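You operate a simulated robot arm through the tools that you are given. There is no shell and no other tool. Be economical: measure what you need, move in short steps, check, and stop when the job is done.

Carry out the task below with a simulated robot arm. There is one attempt and no reset: what you move stays moved.

TASK
Put the brass shim and the porous bush in the offcut bin.
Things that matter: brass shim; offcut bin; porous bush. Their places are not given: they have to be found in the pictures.

It is judged by the outcome, as a careful person would: the job done as asked, and still so three seconds after it is handed in. It fails if anything else is knocked over, pushed out of place, dropped, spilled or broken.

THE ROBOT
A 7-joint arm with a two-finger parallel gripper, fixed in place. Base frame: the origin is at the foot of the arm, x ahead of it, y to its left, z up; the work surface is at about z = 0. Lengths are in mm, angles in degrees, forces in N, time in s.
With the tool pointing down near the work surface it reaches from about 240 to 620 mm from the base axis. Its first joint turns from -66.0 to 66.0 degrees. Payload 2.6 kg.
Tool frame: the origin (TCP) lies between the finger pads and is the grasp point; the fingertips stand 30 mm ahead of it; z points along the fingers, y is the line along which they close. The gripper opens to 94 mm. The fingers are 28 mm wide and 10 mm thick; the gripper's body (50 by 96 mm) begins 55 mm behind the TCP.
Orientation is that of the tool frame in the base frame, as a unit quaternion [x, y, z, w]. With the fingers straight down and closing along the base's y, the tool's x points along the base's -x, its y along +y and its z along -z.

THE INTERFACE
- The arm moves only by the tool jog_arm. Its argument "plan" is a list of rows, each a list of 7 numbers: the gripper command, from -1 (shut) to 1 (fully open), values between in proportion, then the shift along the tool's x, y, z in mm, then the turn, a rotation vector about the tool's x, y, z in degrees. In form: [[jaw, tx, ty, tz, wx, wy, wz], ...]. A call has 1 to 10 rows; each row is the pose to reach, as a shift and turn from the pose commanded when the call began, along the tool's axes at that moment. A row lasts 0.2 s, in which the tool goes at most 50 mm and 8.6 degrees; a call with a longer step from one row to the next is refused whole, and so is a gripper value outside its range. A pose out of reach is approached as far as the arm can. The call stops where the force on the tool passes 40 N (or 10 N more than at its start, if that is more) or the arm is blocked; 0.2 s more then pass. The fingers move at their own pace (about 72 mm/s each) and stop on an object; they squeeze with about 35 N. The grip force told is the motor's: it shows also when the fingers shut on nothing. Time passes only in rows, and 0.2 s behind the last, so rows that repeat a pose let the fingers close. It gives the time, the measured TCP pose, the force on the tool (base axes), the opening and the grip force at its end, in the units of the frame above (readings bear some noise), and new pictures: "show" is both (left out), scene, wrist or none.
- Cameras (640 x 400 px; columns grow to the right, rows downward): "scene" is fixed at [57.4, 464.6, 556.8]; the picture's right is [-0.42, -0.91, 0.00], its down [-0.58, 0.27, -0.77] and it looks along [0.70, -0.32, -0.64] (base axes); focal length 302 px, centre (320, 200). "wrist" rides on the gripper at [-37, 0, -58] in the tool frame; the picture's right is [0.00, -1.00, 0.00], its down [0.97, 0.00, -0.24] and it looks along [0.24, 0.00, 0.97] (tool axes); focal length 218 px, centre (320, 200).
- pixel_to_xyz(camera, pixels): for up to 12 pixels [column, row] of the newest picture of that camera ("zoom" is the newest enlarged one), the place [x, y, z] in the base frame of the surface seen there, good to about 2 mm. No time passes.
- zoom(camera, box): a new picture of the part [left, top, right, bottom] of that camera's present view, enlarged. No time passes.
- hand_in(): hands the job in; it is judged then, once.

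Work in short steps. Measure before you move; look again where a grasp or a placing could have gone wrong, and mend it. You have 60 turns and 120 pictures in all, the two below and enlarged ones among them. Open the gripper and draw the arm clear of the work before you hand the job in, unless the task says otherwise; then end with one line.

The tools are called after "Request:" as name(argument=value, ...) on one line, values as JSON. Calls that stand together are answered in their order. jog_arm: Moves the arm, as the interface text tells. Its arguments: {"type":"object","properties":{"plan":{"type":"array"},"show":{"type":"string","enum":["both","scene","wrist","none"]}},"required":["plan"]} The other tools are called the same way: pixel_to_xyz (camera, pixels) gives the place of the surface under pixels of a picture; zoom (camera, box) takes an enlarged picture of a part of a camera's view; hand_in () hands the job in.

At the start:

```text
t: 0.0
eef_pos: [383.3, 186.3, 334.2]
tcp_rot: [0.0, 1.0, 0.001, 0.0]
wrist_force: [0.3, -0.6, 0.0]
grip_width: 93.9
grasp_force: 0.1
```

scene: 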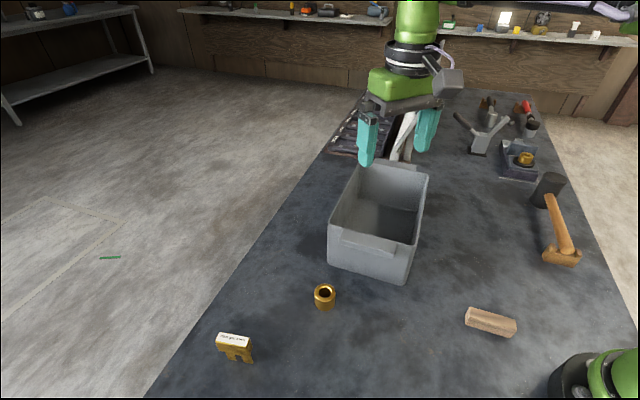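
wrist: 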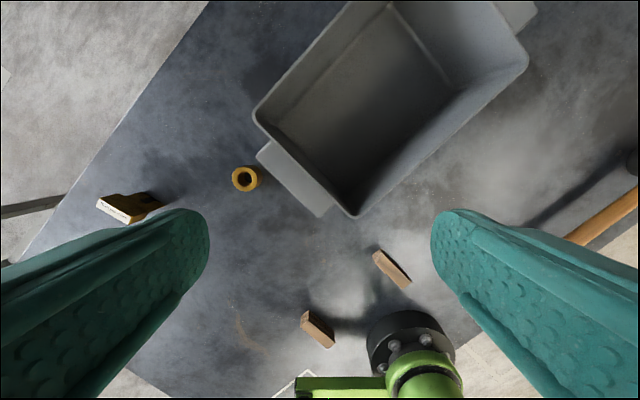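

The scene shows a bush at (325,297), a brass piece with a label at (235,345), another brass item at (525,158), and a bin at (380,215). I'll enlarge these before deciding which is which.

Request:
zoom(camera="scene", box=[200, 270, 360, 370])

Request:
zoom(camera="scene", box=[440, 80, 600, 180])

Request:
zoom(camera="scene", box=[300, 90, 460, 290])

Request:
pixel_to_xyz(camera="scene", pixels=[[325, 286], [325, 307], [220, 338], [248, 343], [235, 334], [232, 345], [240, 358], [335, 229], [400, 248], [428, 175], [362, 165], [380, 215]])

Request:
pixel_to_xyz(camera="wrist", pixels=[[245, 179], [233, 179], [258, 179], [245, 167], [245, 191], [100, 203], [130, 220], [150, 200], [120, 195], [163, 207], [115, 210]])

```text
4.00 times, centred on (280, 320) of scene
```

zoom: 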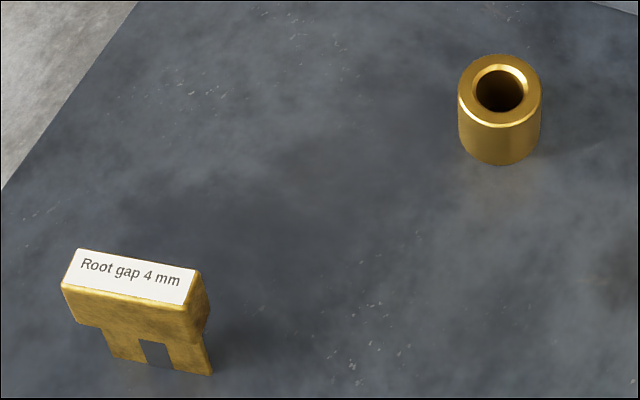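

```text
4.00 times, centred on (520, 130) of scene
```

zoom: 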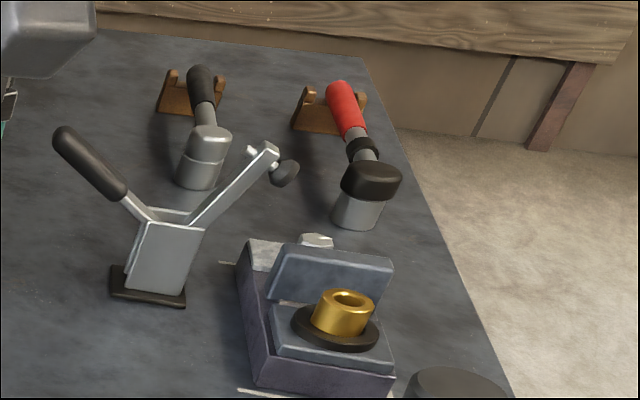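

```text
2.00 times, centred on (380, 190) of scene
```

zoom: 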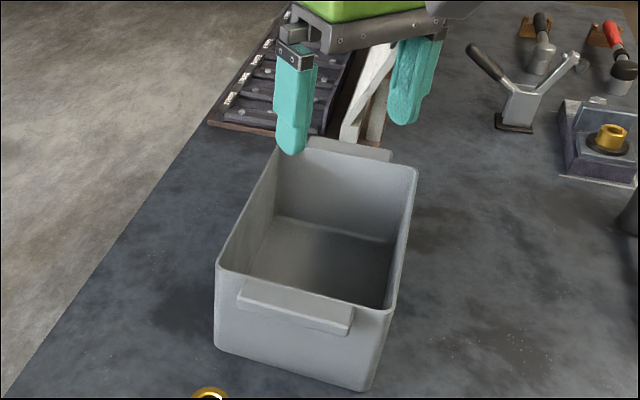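

```text
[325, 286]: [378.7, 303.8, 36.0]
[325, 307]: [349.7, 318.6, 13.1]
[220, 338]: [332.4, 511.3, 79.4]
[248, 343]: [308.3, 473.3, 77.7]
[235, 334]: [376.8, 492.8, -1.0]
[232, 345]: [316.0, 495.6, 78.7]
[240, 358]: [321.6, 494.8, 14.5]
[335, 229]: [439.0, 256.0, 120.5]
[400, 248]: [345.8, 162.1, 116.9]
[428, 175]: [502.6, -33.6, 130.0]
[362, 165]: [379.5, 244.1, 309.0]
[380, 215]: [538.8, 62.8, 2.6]
```

```text
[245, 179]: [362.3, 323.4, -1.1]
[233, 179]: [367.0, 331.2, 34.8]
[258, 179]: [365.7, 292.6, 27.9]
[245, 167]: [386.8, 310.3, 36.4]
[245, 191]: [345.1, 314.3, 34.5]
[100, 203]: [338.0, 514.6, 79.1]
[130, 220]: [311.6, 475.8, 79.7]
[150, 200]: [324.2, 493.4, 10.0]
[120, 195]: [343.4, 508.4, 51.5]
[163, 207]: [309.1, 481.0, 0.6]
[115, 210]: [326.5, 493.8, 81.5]
```

The loose bush and the labelled brass piece are near the bin. A second bush sits in a fixture, and there is a rack behind the arm, so I'll look at these more closely before choosing.

Request:
zoom(camera="scene", box=[320, 90, 420, 165])

Request:
zoom(camera="scene", box=[490, 130, 554, 190])

Request:
zoom(camera="scene", box=[300, 280, 350, 315])

Request:
zoom(camera="wrist", box=[80, 140, 280, 265])

Request:
pixel_to_xyz(camera="scene", pixels=[[525, 157], [340, 145], [490, 320], [548, 235], [480, 150], [355, 175], [332, 226], [398, 244], [426, 178]])

```text
5.33 times, centred on (370, 128) of scene
```

zoom: 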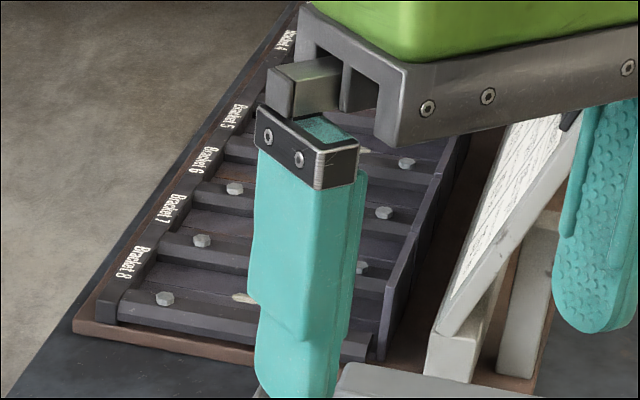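

```text
6.67 times, centred on (522, 160) of scene
```

zoom: 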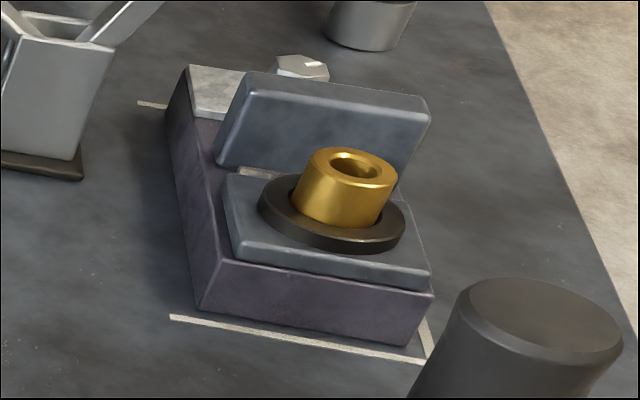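

```text
11.43 times, centred on (325, 298) of scene
```

zoom: 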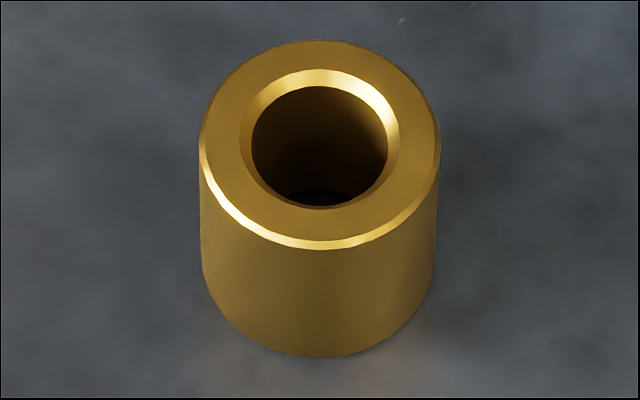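

```text
3.20 times, centred on (180, 202) of wrist
```

zoom: 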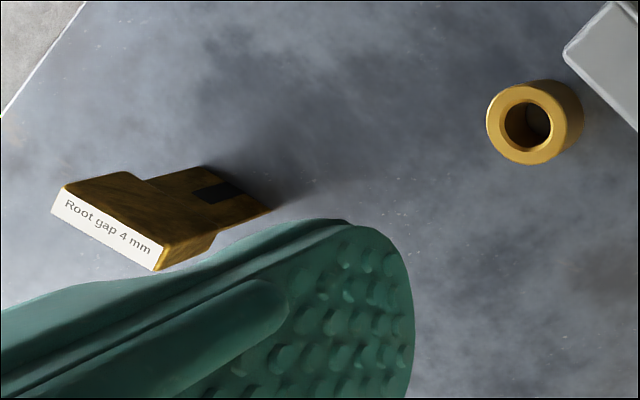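

```text
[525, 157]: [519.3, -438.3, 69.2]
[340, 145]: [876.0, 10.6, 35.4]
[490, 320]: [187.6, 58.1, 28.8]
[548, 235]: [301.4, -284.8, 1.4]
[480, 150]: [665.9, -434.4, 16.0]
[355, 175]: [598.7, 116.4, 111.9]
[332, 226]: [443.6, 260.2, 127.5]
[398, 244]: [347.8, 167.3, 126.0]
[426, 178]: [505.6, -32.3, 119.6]
```

The fixture bush is out of reach and mounted, so the loose one is the bush to take. The labelled root-gap piece is the only brass shim-like item. Next I'll hover near the loose bush, turned 45° so the fingers close parallel to the bin wall, and look again.

Request:
jog_arm(plan=[[1, 3, 21, 20, 0, 0, 7.5], [1, 6, 42, 40, 0, 0, 15], [1, 9, 63, 60, 0, 0, 22.5], [1, 12, 84, 80, 0, 0, 30], [1, 15, 105, 100, 0, 0, 37.5], [1, 17, 126, 120, 0, 0, 45], [1, 17, 126, 140, 0, 0, 45], [1, 17, 126, 140, 0, 0, 45]])

```text
t: 1.8
eef_pos: [365.6, 314.3, 194.0]
tcp_rot: [0.383, 0.924, -0.001, 0.0]
wrist_force: [-0.2, 0.5, 0.3]
grip_width: 94.1
grasp_force: 0.0
```

scene: 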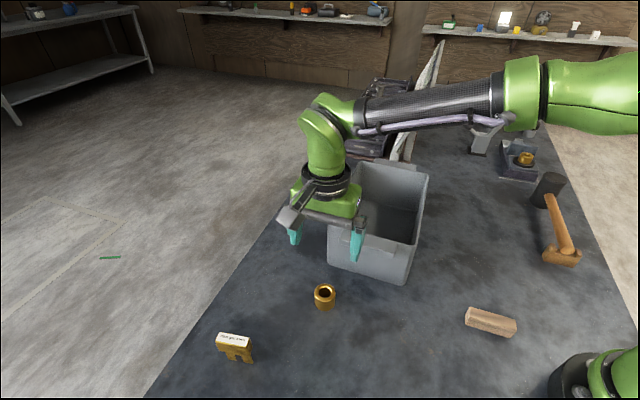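
wrist: 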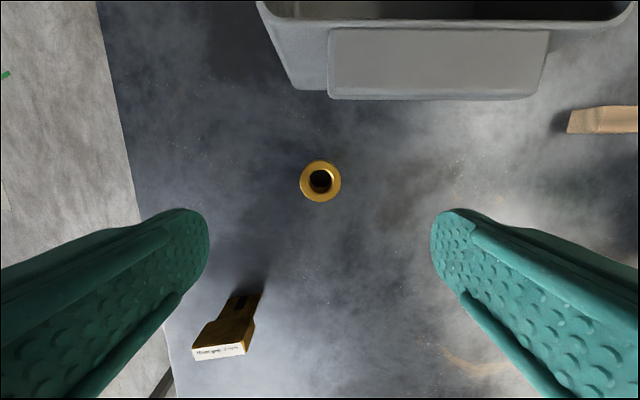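

The view is aligned with the bin and the bush is at wrist (320,180). I'll measure the bush, the handle and the shim, and check the board.

Request:
pixel_to_xyz(camera="wrist", pixels=[[303, 180], [338, 180], [320, 162], [320, 199], [333, 95], [535, 95], [330, 30], [548, 33], [260, 5], [638, 10]])

Request:
zoom(camera="scene", box=[340, 30, 460, 170])

Request:
zoom(camera="wrist", box=[170, 270, 290, 370])

Request:
pixel_to_xyz(camera="zoom", pixels=[[125, 430], [122, 475], [405, 408], [405, 455], [235, 260], [450, 330], [270, 440]])

```text
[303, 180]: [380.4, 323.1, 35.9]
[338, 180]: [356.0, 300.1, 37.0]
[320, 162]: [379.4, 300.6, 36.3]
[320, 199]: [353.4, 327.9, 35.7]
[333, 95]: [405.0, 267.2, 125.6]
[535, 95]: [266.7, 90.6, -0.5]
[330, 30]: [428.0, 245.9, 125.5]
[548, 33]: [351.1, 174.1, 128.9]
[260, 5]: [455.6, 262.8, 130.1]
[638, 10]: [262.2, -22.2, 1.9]
```

```text
2.86 times, centred on (400, 100) of scene
```

zoom: 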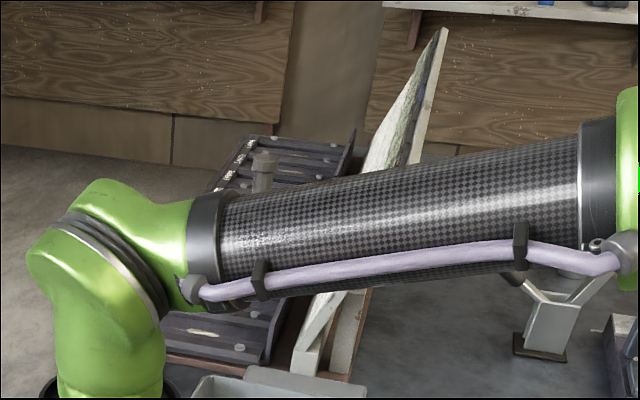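

```text
4.00 times, centred on (230, 320) of wrist
```

zoom: 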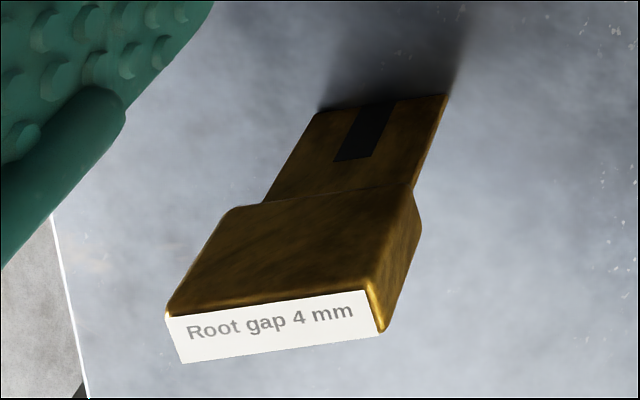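

```text
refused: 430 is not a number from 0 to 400
```

The bush centre is about (367,313), 36 mm tall, and the bin handle's edge is about 59 mm from it. I'll descend offset 5 mm away from the bin, then check.

Request:
jog_arm(plan=[[0.6, 5, 1, 30, 0, 0, 0], [0.6, 5, 1, 60, 0, 0, 0], [0.6, 5, 1, 90, 0, 0, 0], [0.6, 5, 1, 115, 0, 0, 0], [0.6, 5, 1, 135, 0, 0, 0], [0.6, 5, 1, 150, 0, 0, 0], [0.6, 5, 1, 159, 0, 0, 0], [0.6, 5, 1, 159, 0, 0, 0]])

```text
t: 3.6
eef_pos: [364.3, 317.9, 34.4]
tcp_rot: [0.383, 0.924, 0.0, 0.0]
wrist_force: [0.1, -0.3, -0.3]
grip_width: 75.1
grasp_force: 0.0
```

scene: 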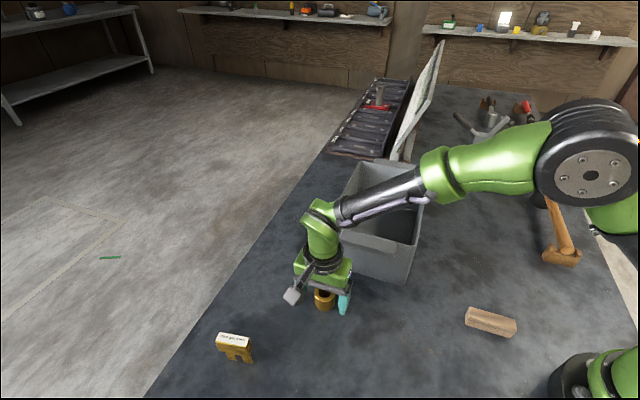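
wrist: 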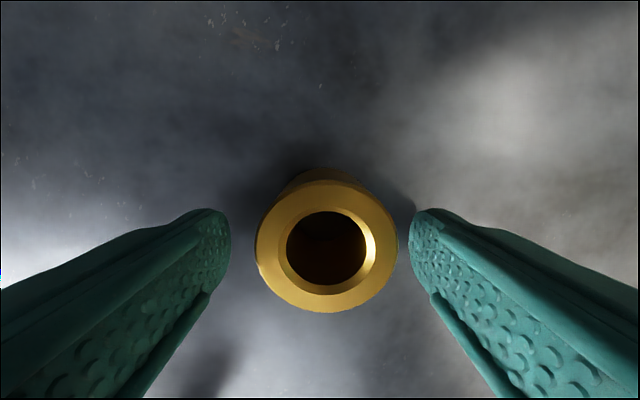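

The bush sits between the pads at wrist (326,240). I'll close, then lift 20 mm, and look at the rack and board now that they are unobstructed.

Request:
jog_arm(plan=[[-0.5, 0, 0, 0, 0, 0, 0], [-0.5, 0, 0, 0, 0, 0, 0], [-0.5, 0, 0, 0, 0, 0, 0], [-0.5, 0, 0, -10, 0, 0, 0], [-0.5, 0, 0, -20, 0, 0, 0]])

Request:
zoom(camera="scene", box=[320, 30, 460, 170])

```text
t: 4.8
eef_pos: [365.3, 316.3, 54.8]
tcp_rot: [0.383, 0.924, 0.001, 0.0]
wrist_force: [0.1, -0.5, -1.6]
grip_width: 44.2
grasp_force: 35.0
```

scene: 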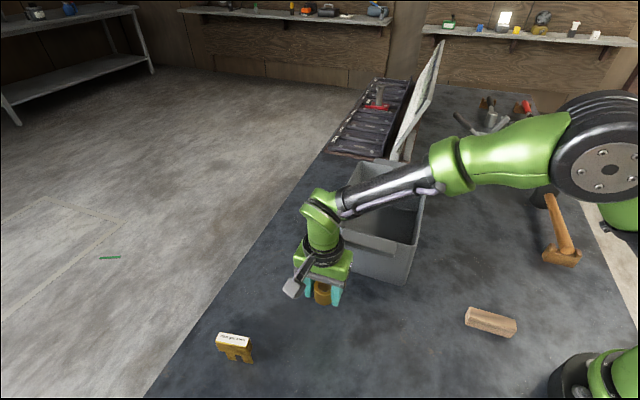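
wrist: 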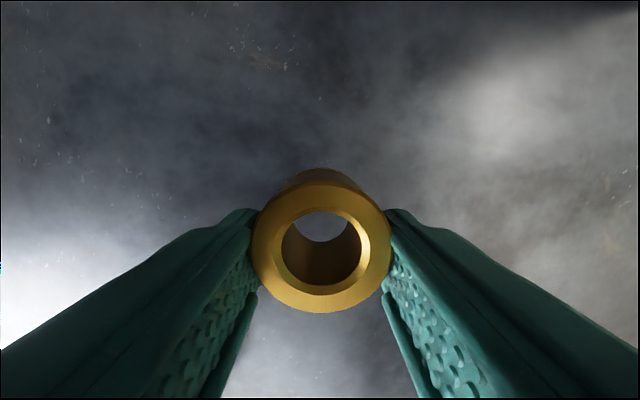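

```text
2.86 times, centred on (390, 100) of scene
```

zoom: 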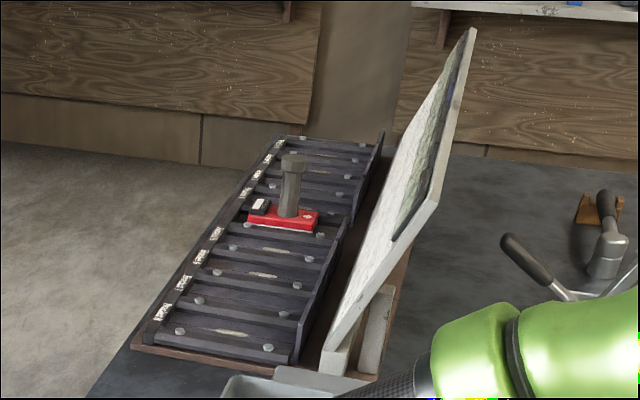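

Grip is holding at 44 mm with 35 N. I'll lift straight up to z of about 235 and move partway towards the bin to see inside.

Request:
jog_arm(plan=[[-0.5, 0, 0, -35, 0, 0, 0], [-0.5, 0, 0, -75, 0, 0, 0], [-0.5, 0, 0, -115, 0, 0, 0], [-0.5, 0, 0, -155, 0, 0, 0], [-0.5, 0, 0, -185, 0, 0, 0], [-0.5, -35, -10, -185, 0, 0, 0], [-0.5, -75, -22, -185, 0, 0, 0], [-0.5, -115, -33, -185, 0, 0, 0], [-0.5, -150, -44, -185, 0, 0, 0], [-0.5, -150, -44, -185, 0, 0, 0]])

```text
t: 7.0
eef_pos: [438.5, 178.8, 240.8]
tcp_rot: [0.383, 0.924, -0.001, 0.001]
wrist_force: [-0.2, 0.4, -2.8]
grip_width: 44.4
grasp_force: 35.5
```

scene: 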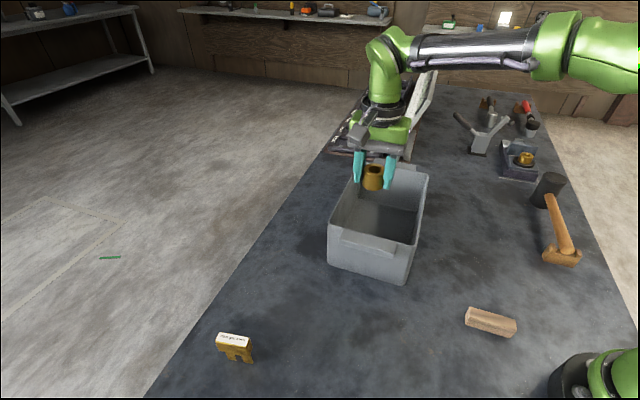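
wrist: 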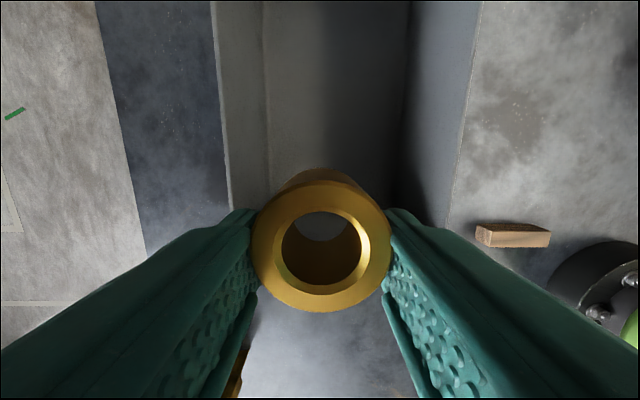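

The bin's side walls show at columns of about 220 and 465 in the wrist view. I'll measure the rims and floor edges.

Request:
pixel_to_xyz(camera="wrist", pixels=[[215, 30], [224, 130], [478, 20], [460, 140], [270, 60], [408, 60], [270, 140], [335, 100], [340, 20], [335, 5]])

Request:
pixel_to_xyz(camera="scene", pixels=[[334, 226], [396, 245], [427, 177], [408, 242], [390, 230], [400, 200], [350, 218]])

```text
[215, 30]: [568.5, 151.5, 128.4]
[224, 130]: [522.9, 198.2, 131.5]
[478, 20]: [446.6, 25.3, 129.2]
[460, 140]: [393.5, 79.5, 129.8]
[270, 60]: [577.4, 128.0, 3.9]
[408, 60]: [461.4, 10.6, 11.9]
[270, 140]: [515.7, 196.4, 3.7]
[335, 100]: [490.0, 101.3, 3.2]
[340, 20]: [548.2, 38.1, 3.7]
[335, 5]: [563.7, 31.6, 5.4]
```

```text
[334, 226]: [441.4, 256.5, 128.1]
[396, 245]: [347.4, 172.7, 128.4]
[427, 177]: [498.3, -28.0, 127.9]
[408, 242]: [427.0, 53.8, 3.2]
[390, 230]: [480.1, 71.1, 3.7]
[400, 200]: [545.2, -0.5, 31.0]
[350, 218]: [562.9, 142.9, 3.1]
```

Bin interior spans about 175 × 245 mm, centred near (475,122). A grey bracket juts from the gripper at scene (357,137), so I'll measure how far it reaches before lowering into the bin.

Request:
zoom(camera="scene", box=[320, 90, 440, 200])

Request:
pixel_to_xyz(camera="scene", pixels=[[357, 137], [352, 145], [362, 128], [350, 135], [360, 150], [385, 135], [408, 152]])

```text
3.64 times, centred on (380, 145) of scene
```

zoom: 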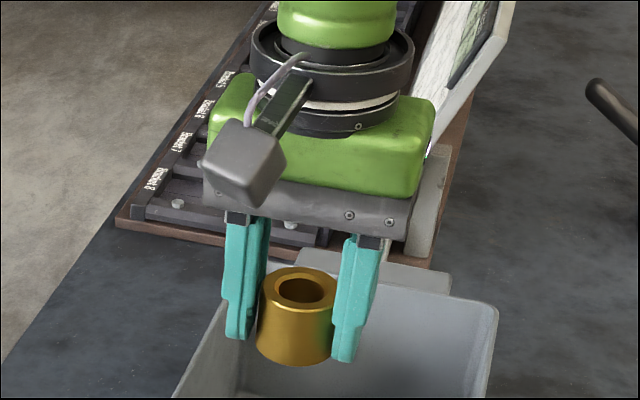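

```text
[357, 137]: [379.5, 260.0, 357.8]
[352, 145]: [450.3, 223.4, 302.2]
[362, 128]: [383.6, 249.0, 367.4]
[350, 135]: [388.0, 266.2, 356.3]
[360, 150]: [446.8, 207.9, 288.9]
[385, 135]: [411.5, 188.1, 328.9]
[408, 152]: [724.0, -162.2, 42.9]
```

The box sits about 100 mm outward and 105+ mm above the TCP, so it clears the rim. I'll move over the bin interior and lower to about 4 mm above resting height.

Request:
jog_arm(plan=[[-0.5, -35, -4, 0, 0, 0, 0], [-0.5, -70, -7, 0, 0, 0, 0], [-0.5, -96, -10, 0, 0, 0, 0], [-0.5, -96, -10, 40, 0, 0, 0], [-0.5, -96, -10, 80, 0, 0, 0], [-0.5, -96, -10, 120, 0, 0, 0], [-0.5, -96, -10, 155, 0, 0, 0], [-0.5, -96, -10, 180, 0, 0, 0], [-0.5, -96, -10, 196, 0, 0, 0], [-0.5, -96, -10, 200, 0, 0, 0]])

```text
t: 9.2
eef_pos: [499.2, 105.3, 39.1]
tcp_rot: [0.383, 0.924, -0.001, 0.0]
wrist_force: [-0.2, 0.6, -2.2]
grip_width: 43.9
grasp_force: 35.0
```

scene: 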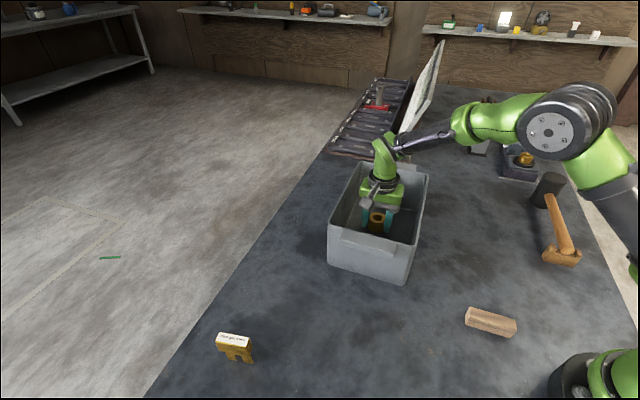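
wrist: 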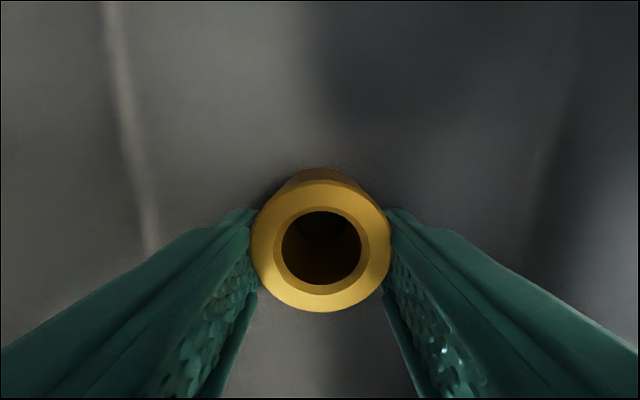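

The bush is just over the bin floor. I'll open to about 75 mm and rise straight out.

Request:
jog_arm(plan=[[0.2, 0, 0, 0, 0, 0, 0], [0.6, 0, 0, 0, 0, 0, 0], [0.6, 0, 0, 0, 0, 0, 0], [0.6, 0, 0, -30, 0, 0, 0], [0.6, 0, 0, -70, 0, 0, 0], [0.6, 0, 0, -110, 0, 0, 0], [0.6, 0, 0, -150, 0, 0, 0], [0.6, 0, 0, -190, 0, 0, 0], [0.6, 0, 0, -220, 0, 0, 0]])

```text
t: 11.2
eef_pos: [501.2, 104.4, 261.5]
tcp_rot: [0.383, 0.924, 0.0, 0.0]
wrist_force: [0.4, -1.3, 0.3]
grip_width: 75.0
grasp_force: 0.1
```

scene: 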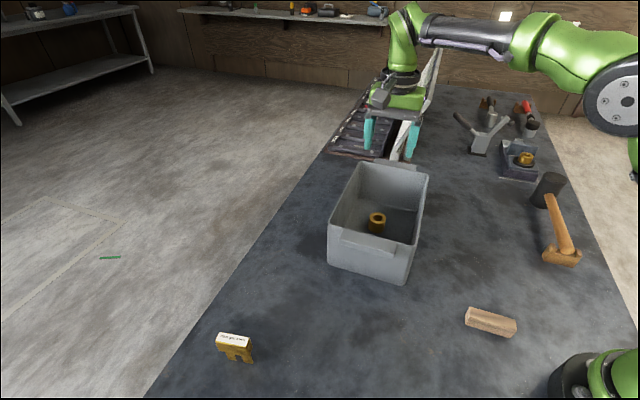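
wrist: 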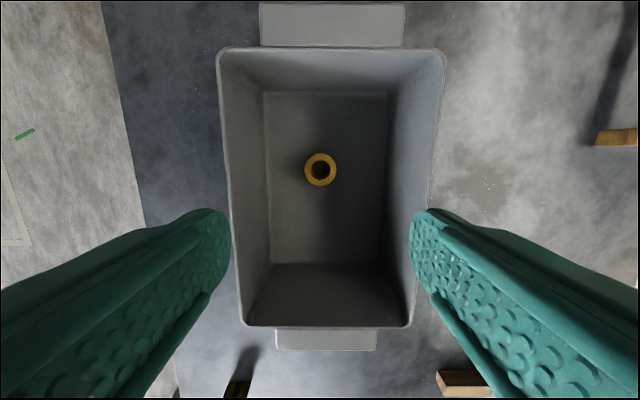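

The bush stands in the bin. Next I'll travel to a point above the shim near (323,494), turning so the fingers close across its thin side.

Request:
jog_arm(plan=[[0.6, 40, 15, 0, 0, 0, -8], [0.6, 80, 30, 0, 0, 0, -16], [0.6, 120, 45, 0, 0, 0, -24], [0.6, 160, 60, 0, 0, 0, -32], [0.6, 200, 75, 0, 0, 0, -40], [0.6, 240, 90, 0, 0, 0, -48], [0.6, 280, 105, 0, 0, 0, -56], [0.6, 320, 120, 0, 0, 0, -64], [0.6, 360, 135, 0, 0, 0, -72], [0.6, 400, 150, 20, 0, 0, -80]])

```text
t: 13.4
eef_pos: [307.5, 495.3, 235.6]
tcp_rot: [-0.302, 0.953, 0.0, 0.0]
wrist_force: [0.1, 0.1, 0.4]
grip_width: 74.9
grasp_force: 0.0
out of reach, approached as far as the arm can: row 10
```

scene: 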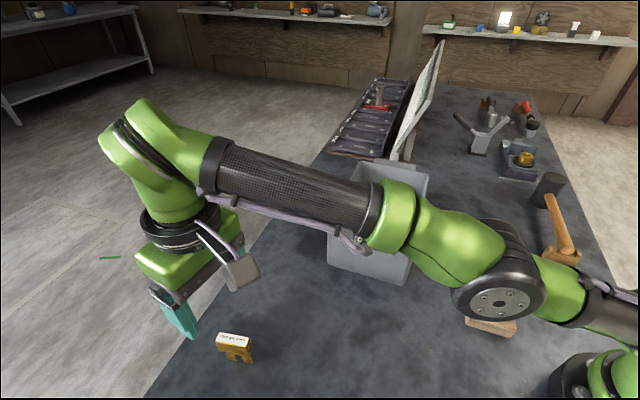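
wrist: 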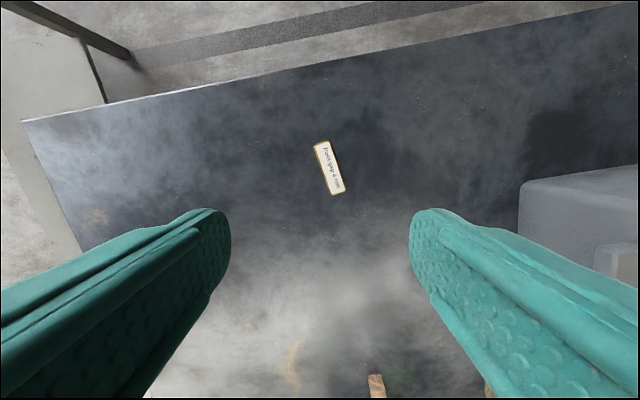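

The arm is above the shim, seen at wrist (329,167). I'll measure its top corners.

Request:
zoom(camera="wrist", box=[290, 125, 370, 205])

Request:
pixel_to_xyz(camera="wrist", pixels=[[315, 145], [326, 142], [333, 193], [344, 190], [329, 168], [321, 168], [337, 168]])

```text
5.00 times, centred on (330, 165) of wrist
```

zoom: 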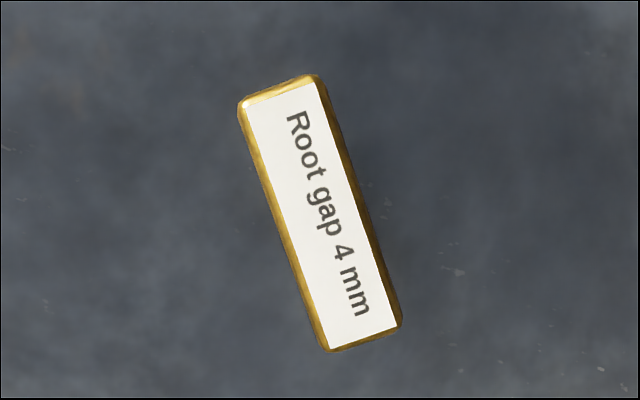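

```text
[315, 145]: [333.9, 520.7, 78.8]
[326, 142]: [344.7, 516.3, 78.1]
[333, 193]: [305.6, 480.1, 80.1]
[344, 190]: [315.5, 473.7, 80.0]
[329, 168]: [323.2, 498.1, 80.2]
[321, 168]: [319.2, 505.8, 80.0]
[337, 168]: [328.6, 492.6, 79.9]
```

The shim's top is centred at (325,498), about 51 × 12 mm, with its long axis at 55.5°. I'll turn 20° more, centre over it and come down to z of about 150, then recheck.

Request:
jog_arm(plan=[[0.3, 0, 0, 30, 0, 0, 0], [0.3, -4, -2, 50, 0, 0, -7], [0.3, -9, -5, 70, 0, 0, -14], [0.3, -15.6, -8, 85, 0, 0, -20.3], [0.3, -15.6, -8, 85, 0, 0, -20.3]])

```text
t: 14.6
eef_pos: [324.1, 496.5, 150.6]
tcp_rot: [-0.465, 0.885, 0.0, 0.001]
wrist_force: [0.3, 0.9, 0.2]
grip_width: 61.2
grasp_force: 0.0
```

scene: 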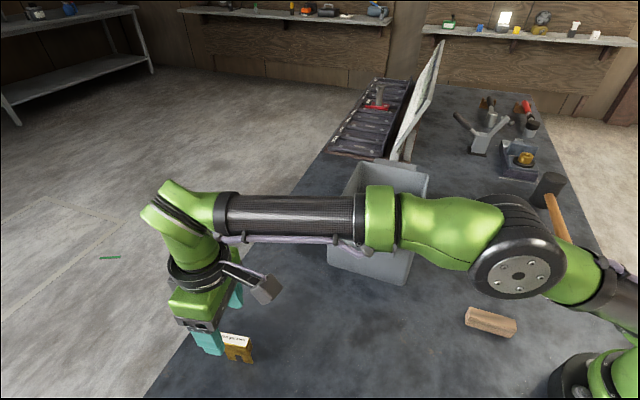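
wrist: 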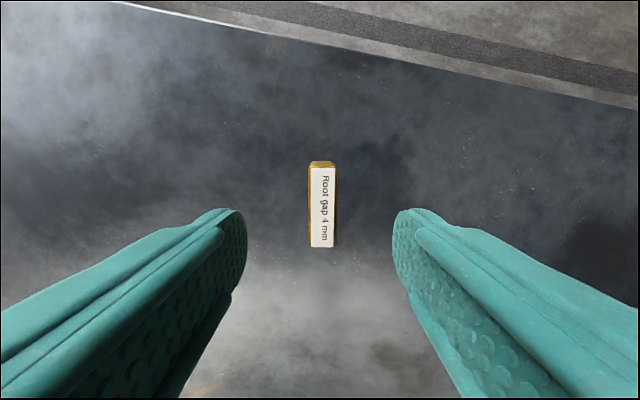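

Aligned and centred, with the shim at wrist (323,205). I'll descend to z of about 60, close and check before lifting.

Request:
jog_arm(plan=[[0.3, 0, 0, 30, 0, 0, 0], [0.3, 0, 0, 55, 0, 0, 0], [0.3, 0, 0, 75, 0, 0, 0], [0.3, 0, 0, 90, 0, 0, 0], [0.3, 0, 0, 90, 0, 0, 0], [-1, 0, 0, 90, 0, 0, 0], [-1, 0, 0, 90, 0, 0, 0], [-1, 0, 0, 90, 0, 0, 0], [-1, 0, 0, 90, 0, 0, 0]])

```text
t: 16.6
eef_pos: [325.2, 497.6, 59.5]
tcp_rot: [-0.464, 0.886, 0.0, 0.0]
wrist_force: [0.7, -0.5, -0.3]
grip_width: 22.2
grasp_force: 35.1
```

scene: 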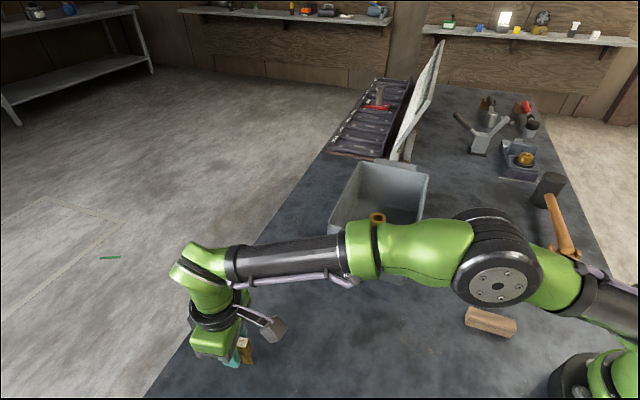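
wrist: 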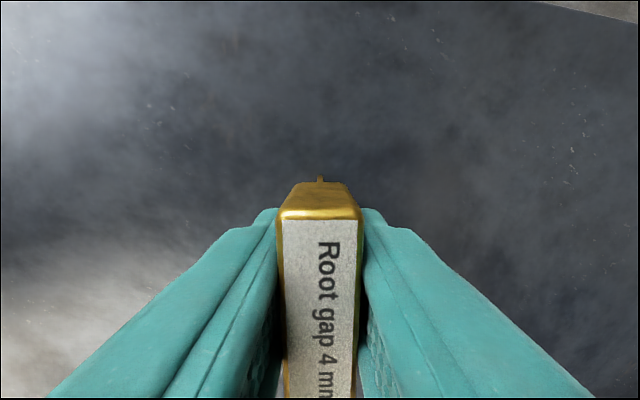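

Gripped at 22 mm with 35 N; the thin blade shows below the label block. I'll lift straight up to z of about 205 and check.

Request:
jog_arm(plan=[[-1, 0, 0, -15, 0, 0, 0], [-1, 0, 0, -35, 0, 0, 0], [-1, 0, 0, -65, 0, 0, 0], [-1, 0, 0, -95, 0, 0, 0], [-1, 0, 0, -125, 0, 0, 0], [-1, 0, 0, -145, 0, 0, 0]])

```text
t: 18.0
eef_pos: [324.7, 497.1, 204.8]
tcp_rot: [-0.464, 0.886, 0.0, 0.0]
wrist_force: [-0.2, -0.1, -1.3]
grip_width: 22.1
grasp_force: 35.0
```

scene: 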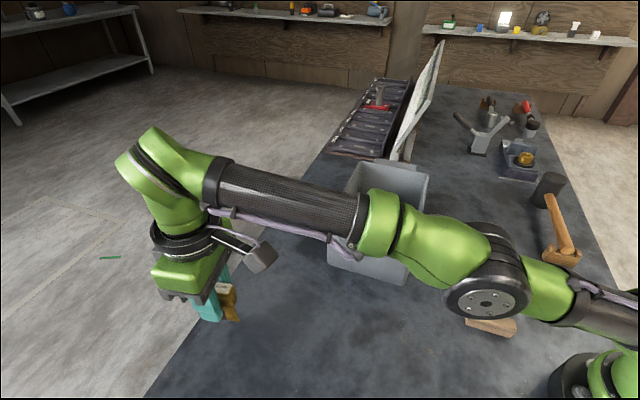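
wrist: 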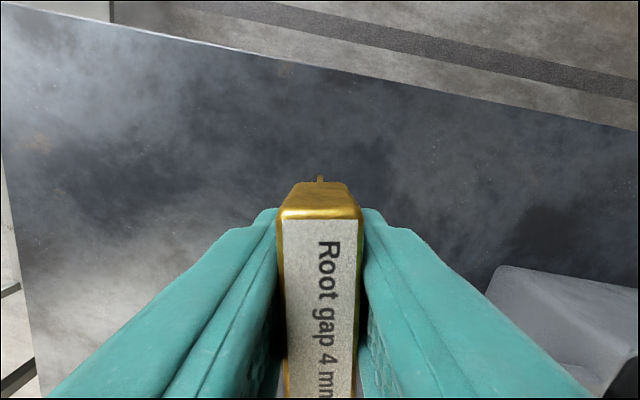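

The shim is held securely. I'll carry it towards the bin, rising to z of about 255 and turning back to line up with the bin.

Request:
jog_arm(plan=[[-1, 15, -20, -5, 0, 0, 8], [-1, 30, -39, -15, 0, 0, 16], [-1, 45, -58, -25, 0, 0, 24], [-1, 60, -78, -35, 0, 0, 32], [-1, 75, -97, -45, 0, 0, 40], [-1, 90, -117, -50, 0, 0, 48], [-1, 105, -136, -50, 0, 0, 56], [-1, 120, -156, -50, 0, 0, 64], [-1, 135, -175, -50, 0, 0, 72], [-1, 150, -195, -50, 0, 0, 80]], show="scene")

```text
t: 20.2
eef_pos: [400.1, 263.5, 255.5]
tcp_rot: [0.216, 0.976, 0.0, 0.001]
wrist_force: [-0.3, 0.8, -1.5]
grip_width: 22.1
grasp_force: 35.2
```

scene: 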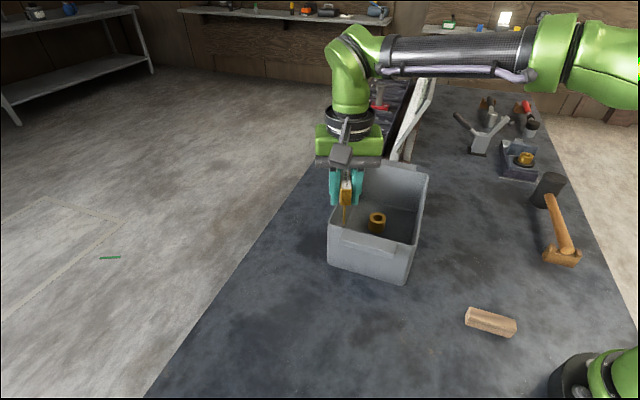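

Shim still held, at (400,263,255). I'll finish the turn and centre over the front half of the bin at (433,164).

Request:
jog_arm(plan=[[-1, -24, -25, 0, 0, 0, 7], [-1, -48, -50, 0, 0, 0, 14], [-1, -72, -76, 0, 0, 0, 20], [-1, -72, -76, 0, 0, 0, 20]])

```text
t: 21.2
eef_pos: [432.3, 164.5, 255.5]
tcp_rot: [0.381, 0.925, 0.0, 0.001]
wrist_force: [-0.2, 0.5, -2.0]
grip_width: 22.1
grasp_force: 35.3
```

scene: 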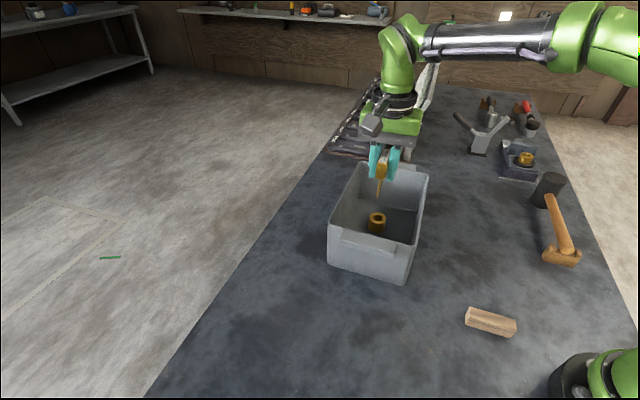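
wrist: 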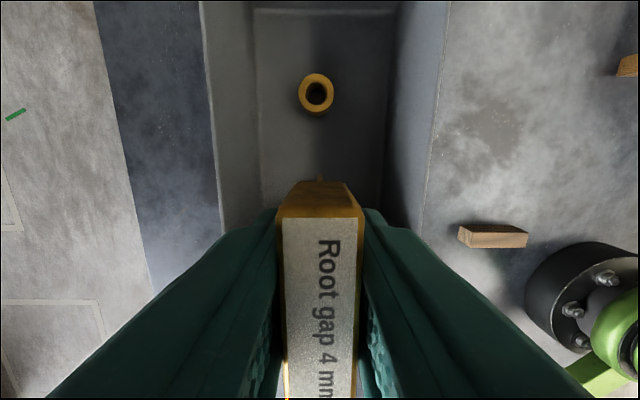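

It's clear of the bush and walls. I'll lower it to just above the floor, at TCP z of about 65.

Request:
jog_arm(plan=[[-1, 0, 0, 35, 0, 0, 0], [-1, 0, 0, 70, 0, 0, 0], [-1, 0, 0, 105, 0, 0, 0], [-1, 0, 0, 140, 0, 0, 0], [-1, 0, 0, 165, 0, 0, 0], [-1, 0, 0, 182, 0, 0, 0], [-1, 0, 0, 190.5, 0, 0, 0], [-1, 0, 0, 190.5, 0, 0, 0]])

```text
t: 23.0
eef_pos: [432.8, 163.6, 65.8]
tcp_rot: [0.38, 0.925, -0.001, 0.0]
wrist_force: [-0.4, -0.2, -1.8]
grip_width: 21.8
grasp_force: 35.2
```

scene: 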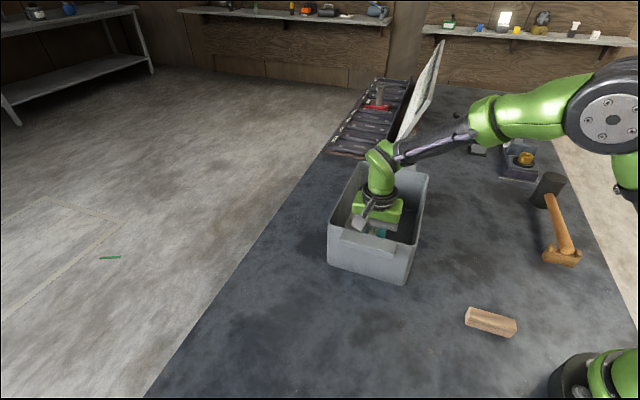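
wrist: 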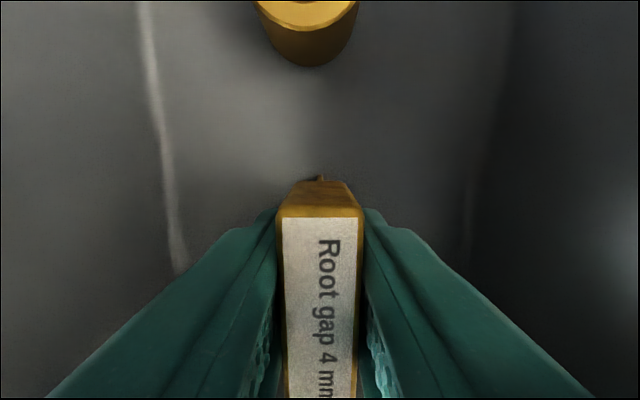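

The shim is about 2 mm above the floor, so I'll open gradually to 55 mm and rise straight out.

Request:
jog_arm(plan=[[-0.4, 0, 0, 2, 0, 0, 0], [-0.2, 0, 0, 2, 0, 0, 0], [0.2, 0, 0, 2, 0, 0, 0], [0.2, 0, 0, 2, 0, 0, 0], [0.2, 0, 0, -30, 0, 0, 0], [0.2, 0, 0, -70, 0, 0, 0], [0.2, 0, 0, -110, 0, 0, 0], [0.2, 0, 0, -150, 0, 0, 0], [0.2, 0, 0, -190, 0, 0, 0], [0.2, 0, 0, -220, 0, 0, 0]])

```text
t: 25.2
eef_pos: [433.3, 164.0, 286.2]
tcp_rot: [0.381, 0.925, 0.0, 0.0]
wrist_force: [-0.2, -0.2, -0.7]
grip_width: 56.5
grasp_force: 0.1
```

scene: 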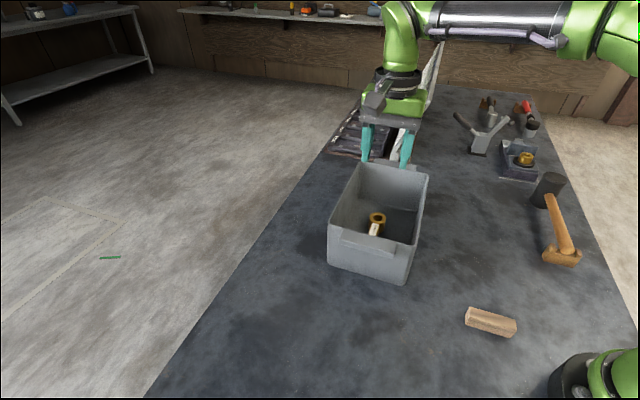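
wrist: 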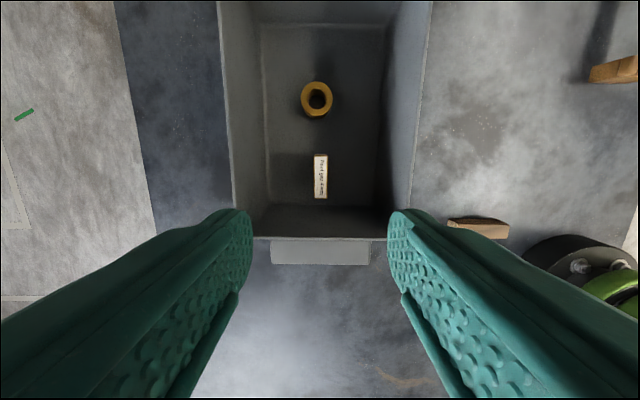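

Both pieces are standing in the bin, the bush at wrist (318,100) and the shim at (321,176). I'll open fully and draw the arm clear of the bin.

Request:
jog_arm(plan=[[1, 35, 0, 0, 0, 0, 0], [1, 70, 0, 0, 0, 0, 0], [1, 105, 0, 0, 0, 0, 0], [1, 140, 0, 0, 0, 0, 0], [1, 150, 0, 0, 0, 0, 0], [1, 150, 0, 0, 0, 0, 0]])

```text
t: 26.6
eef_pos: [326.2, 269.2, 286.4]
tcp_rot: [0.38, 0.925, 0.0, 0.0]
wrist_force: [-0.1, -0.1, -0.5]
grip_width: 94.0
grasp_force: 0.1
```

scene: 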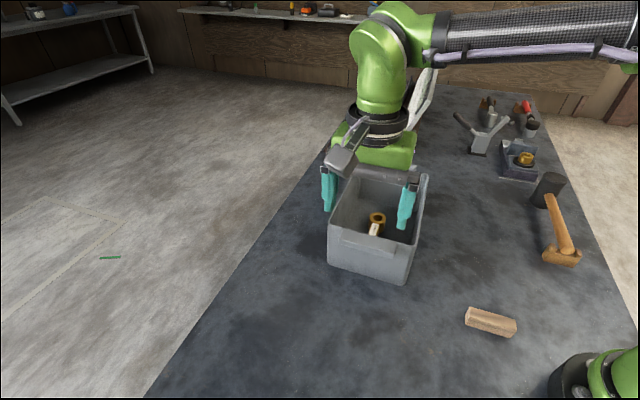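
wrist: 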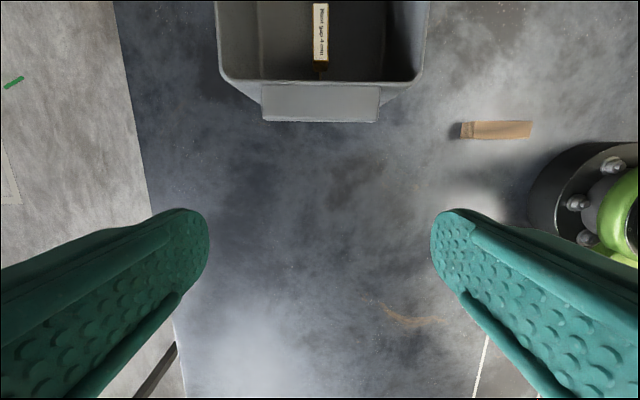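

Both items are in the bin, nothing else has moved, and the arm is clear with the gripper open, so I'm handing in.

Request:
hand_in()

```text
The job is handed in.
```

The brass shim (the piece labelled "Root gap 4 mm") and the loose porous bush are both standing in the offcut bin. Nothing else was moved, and I left the second bush, mounted in the fixture, where it was.
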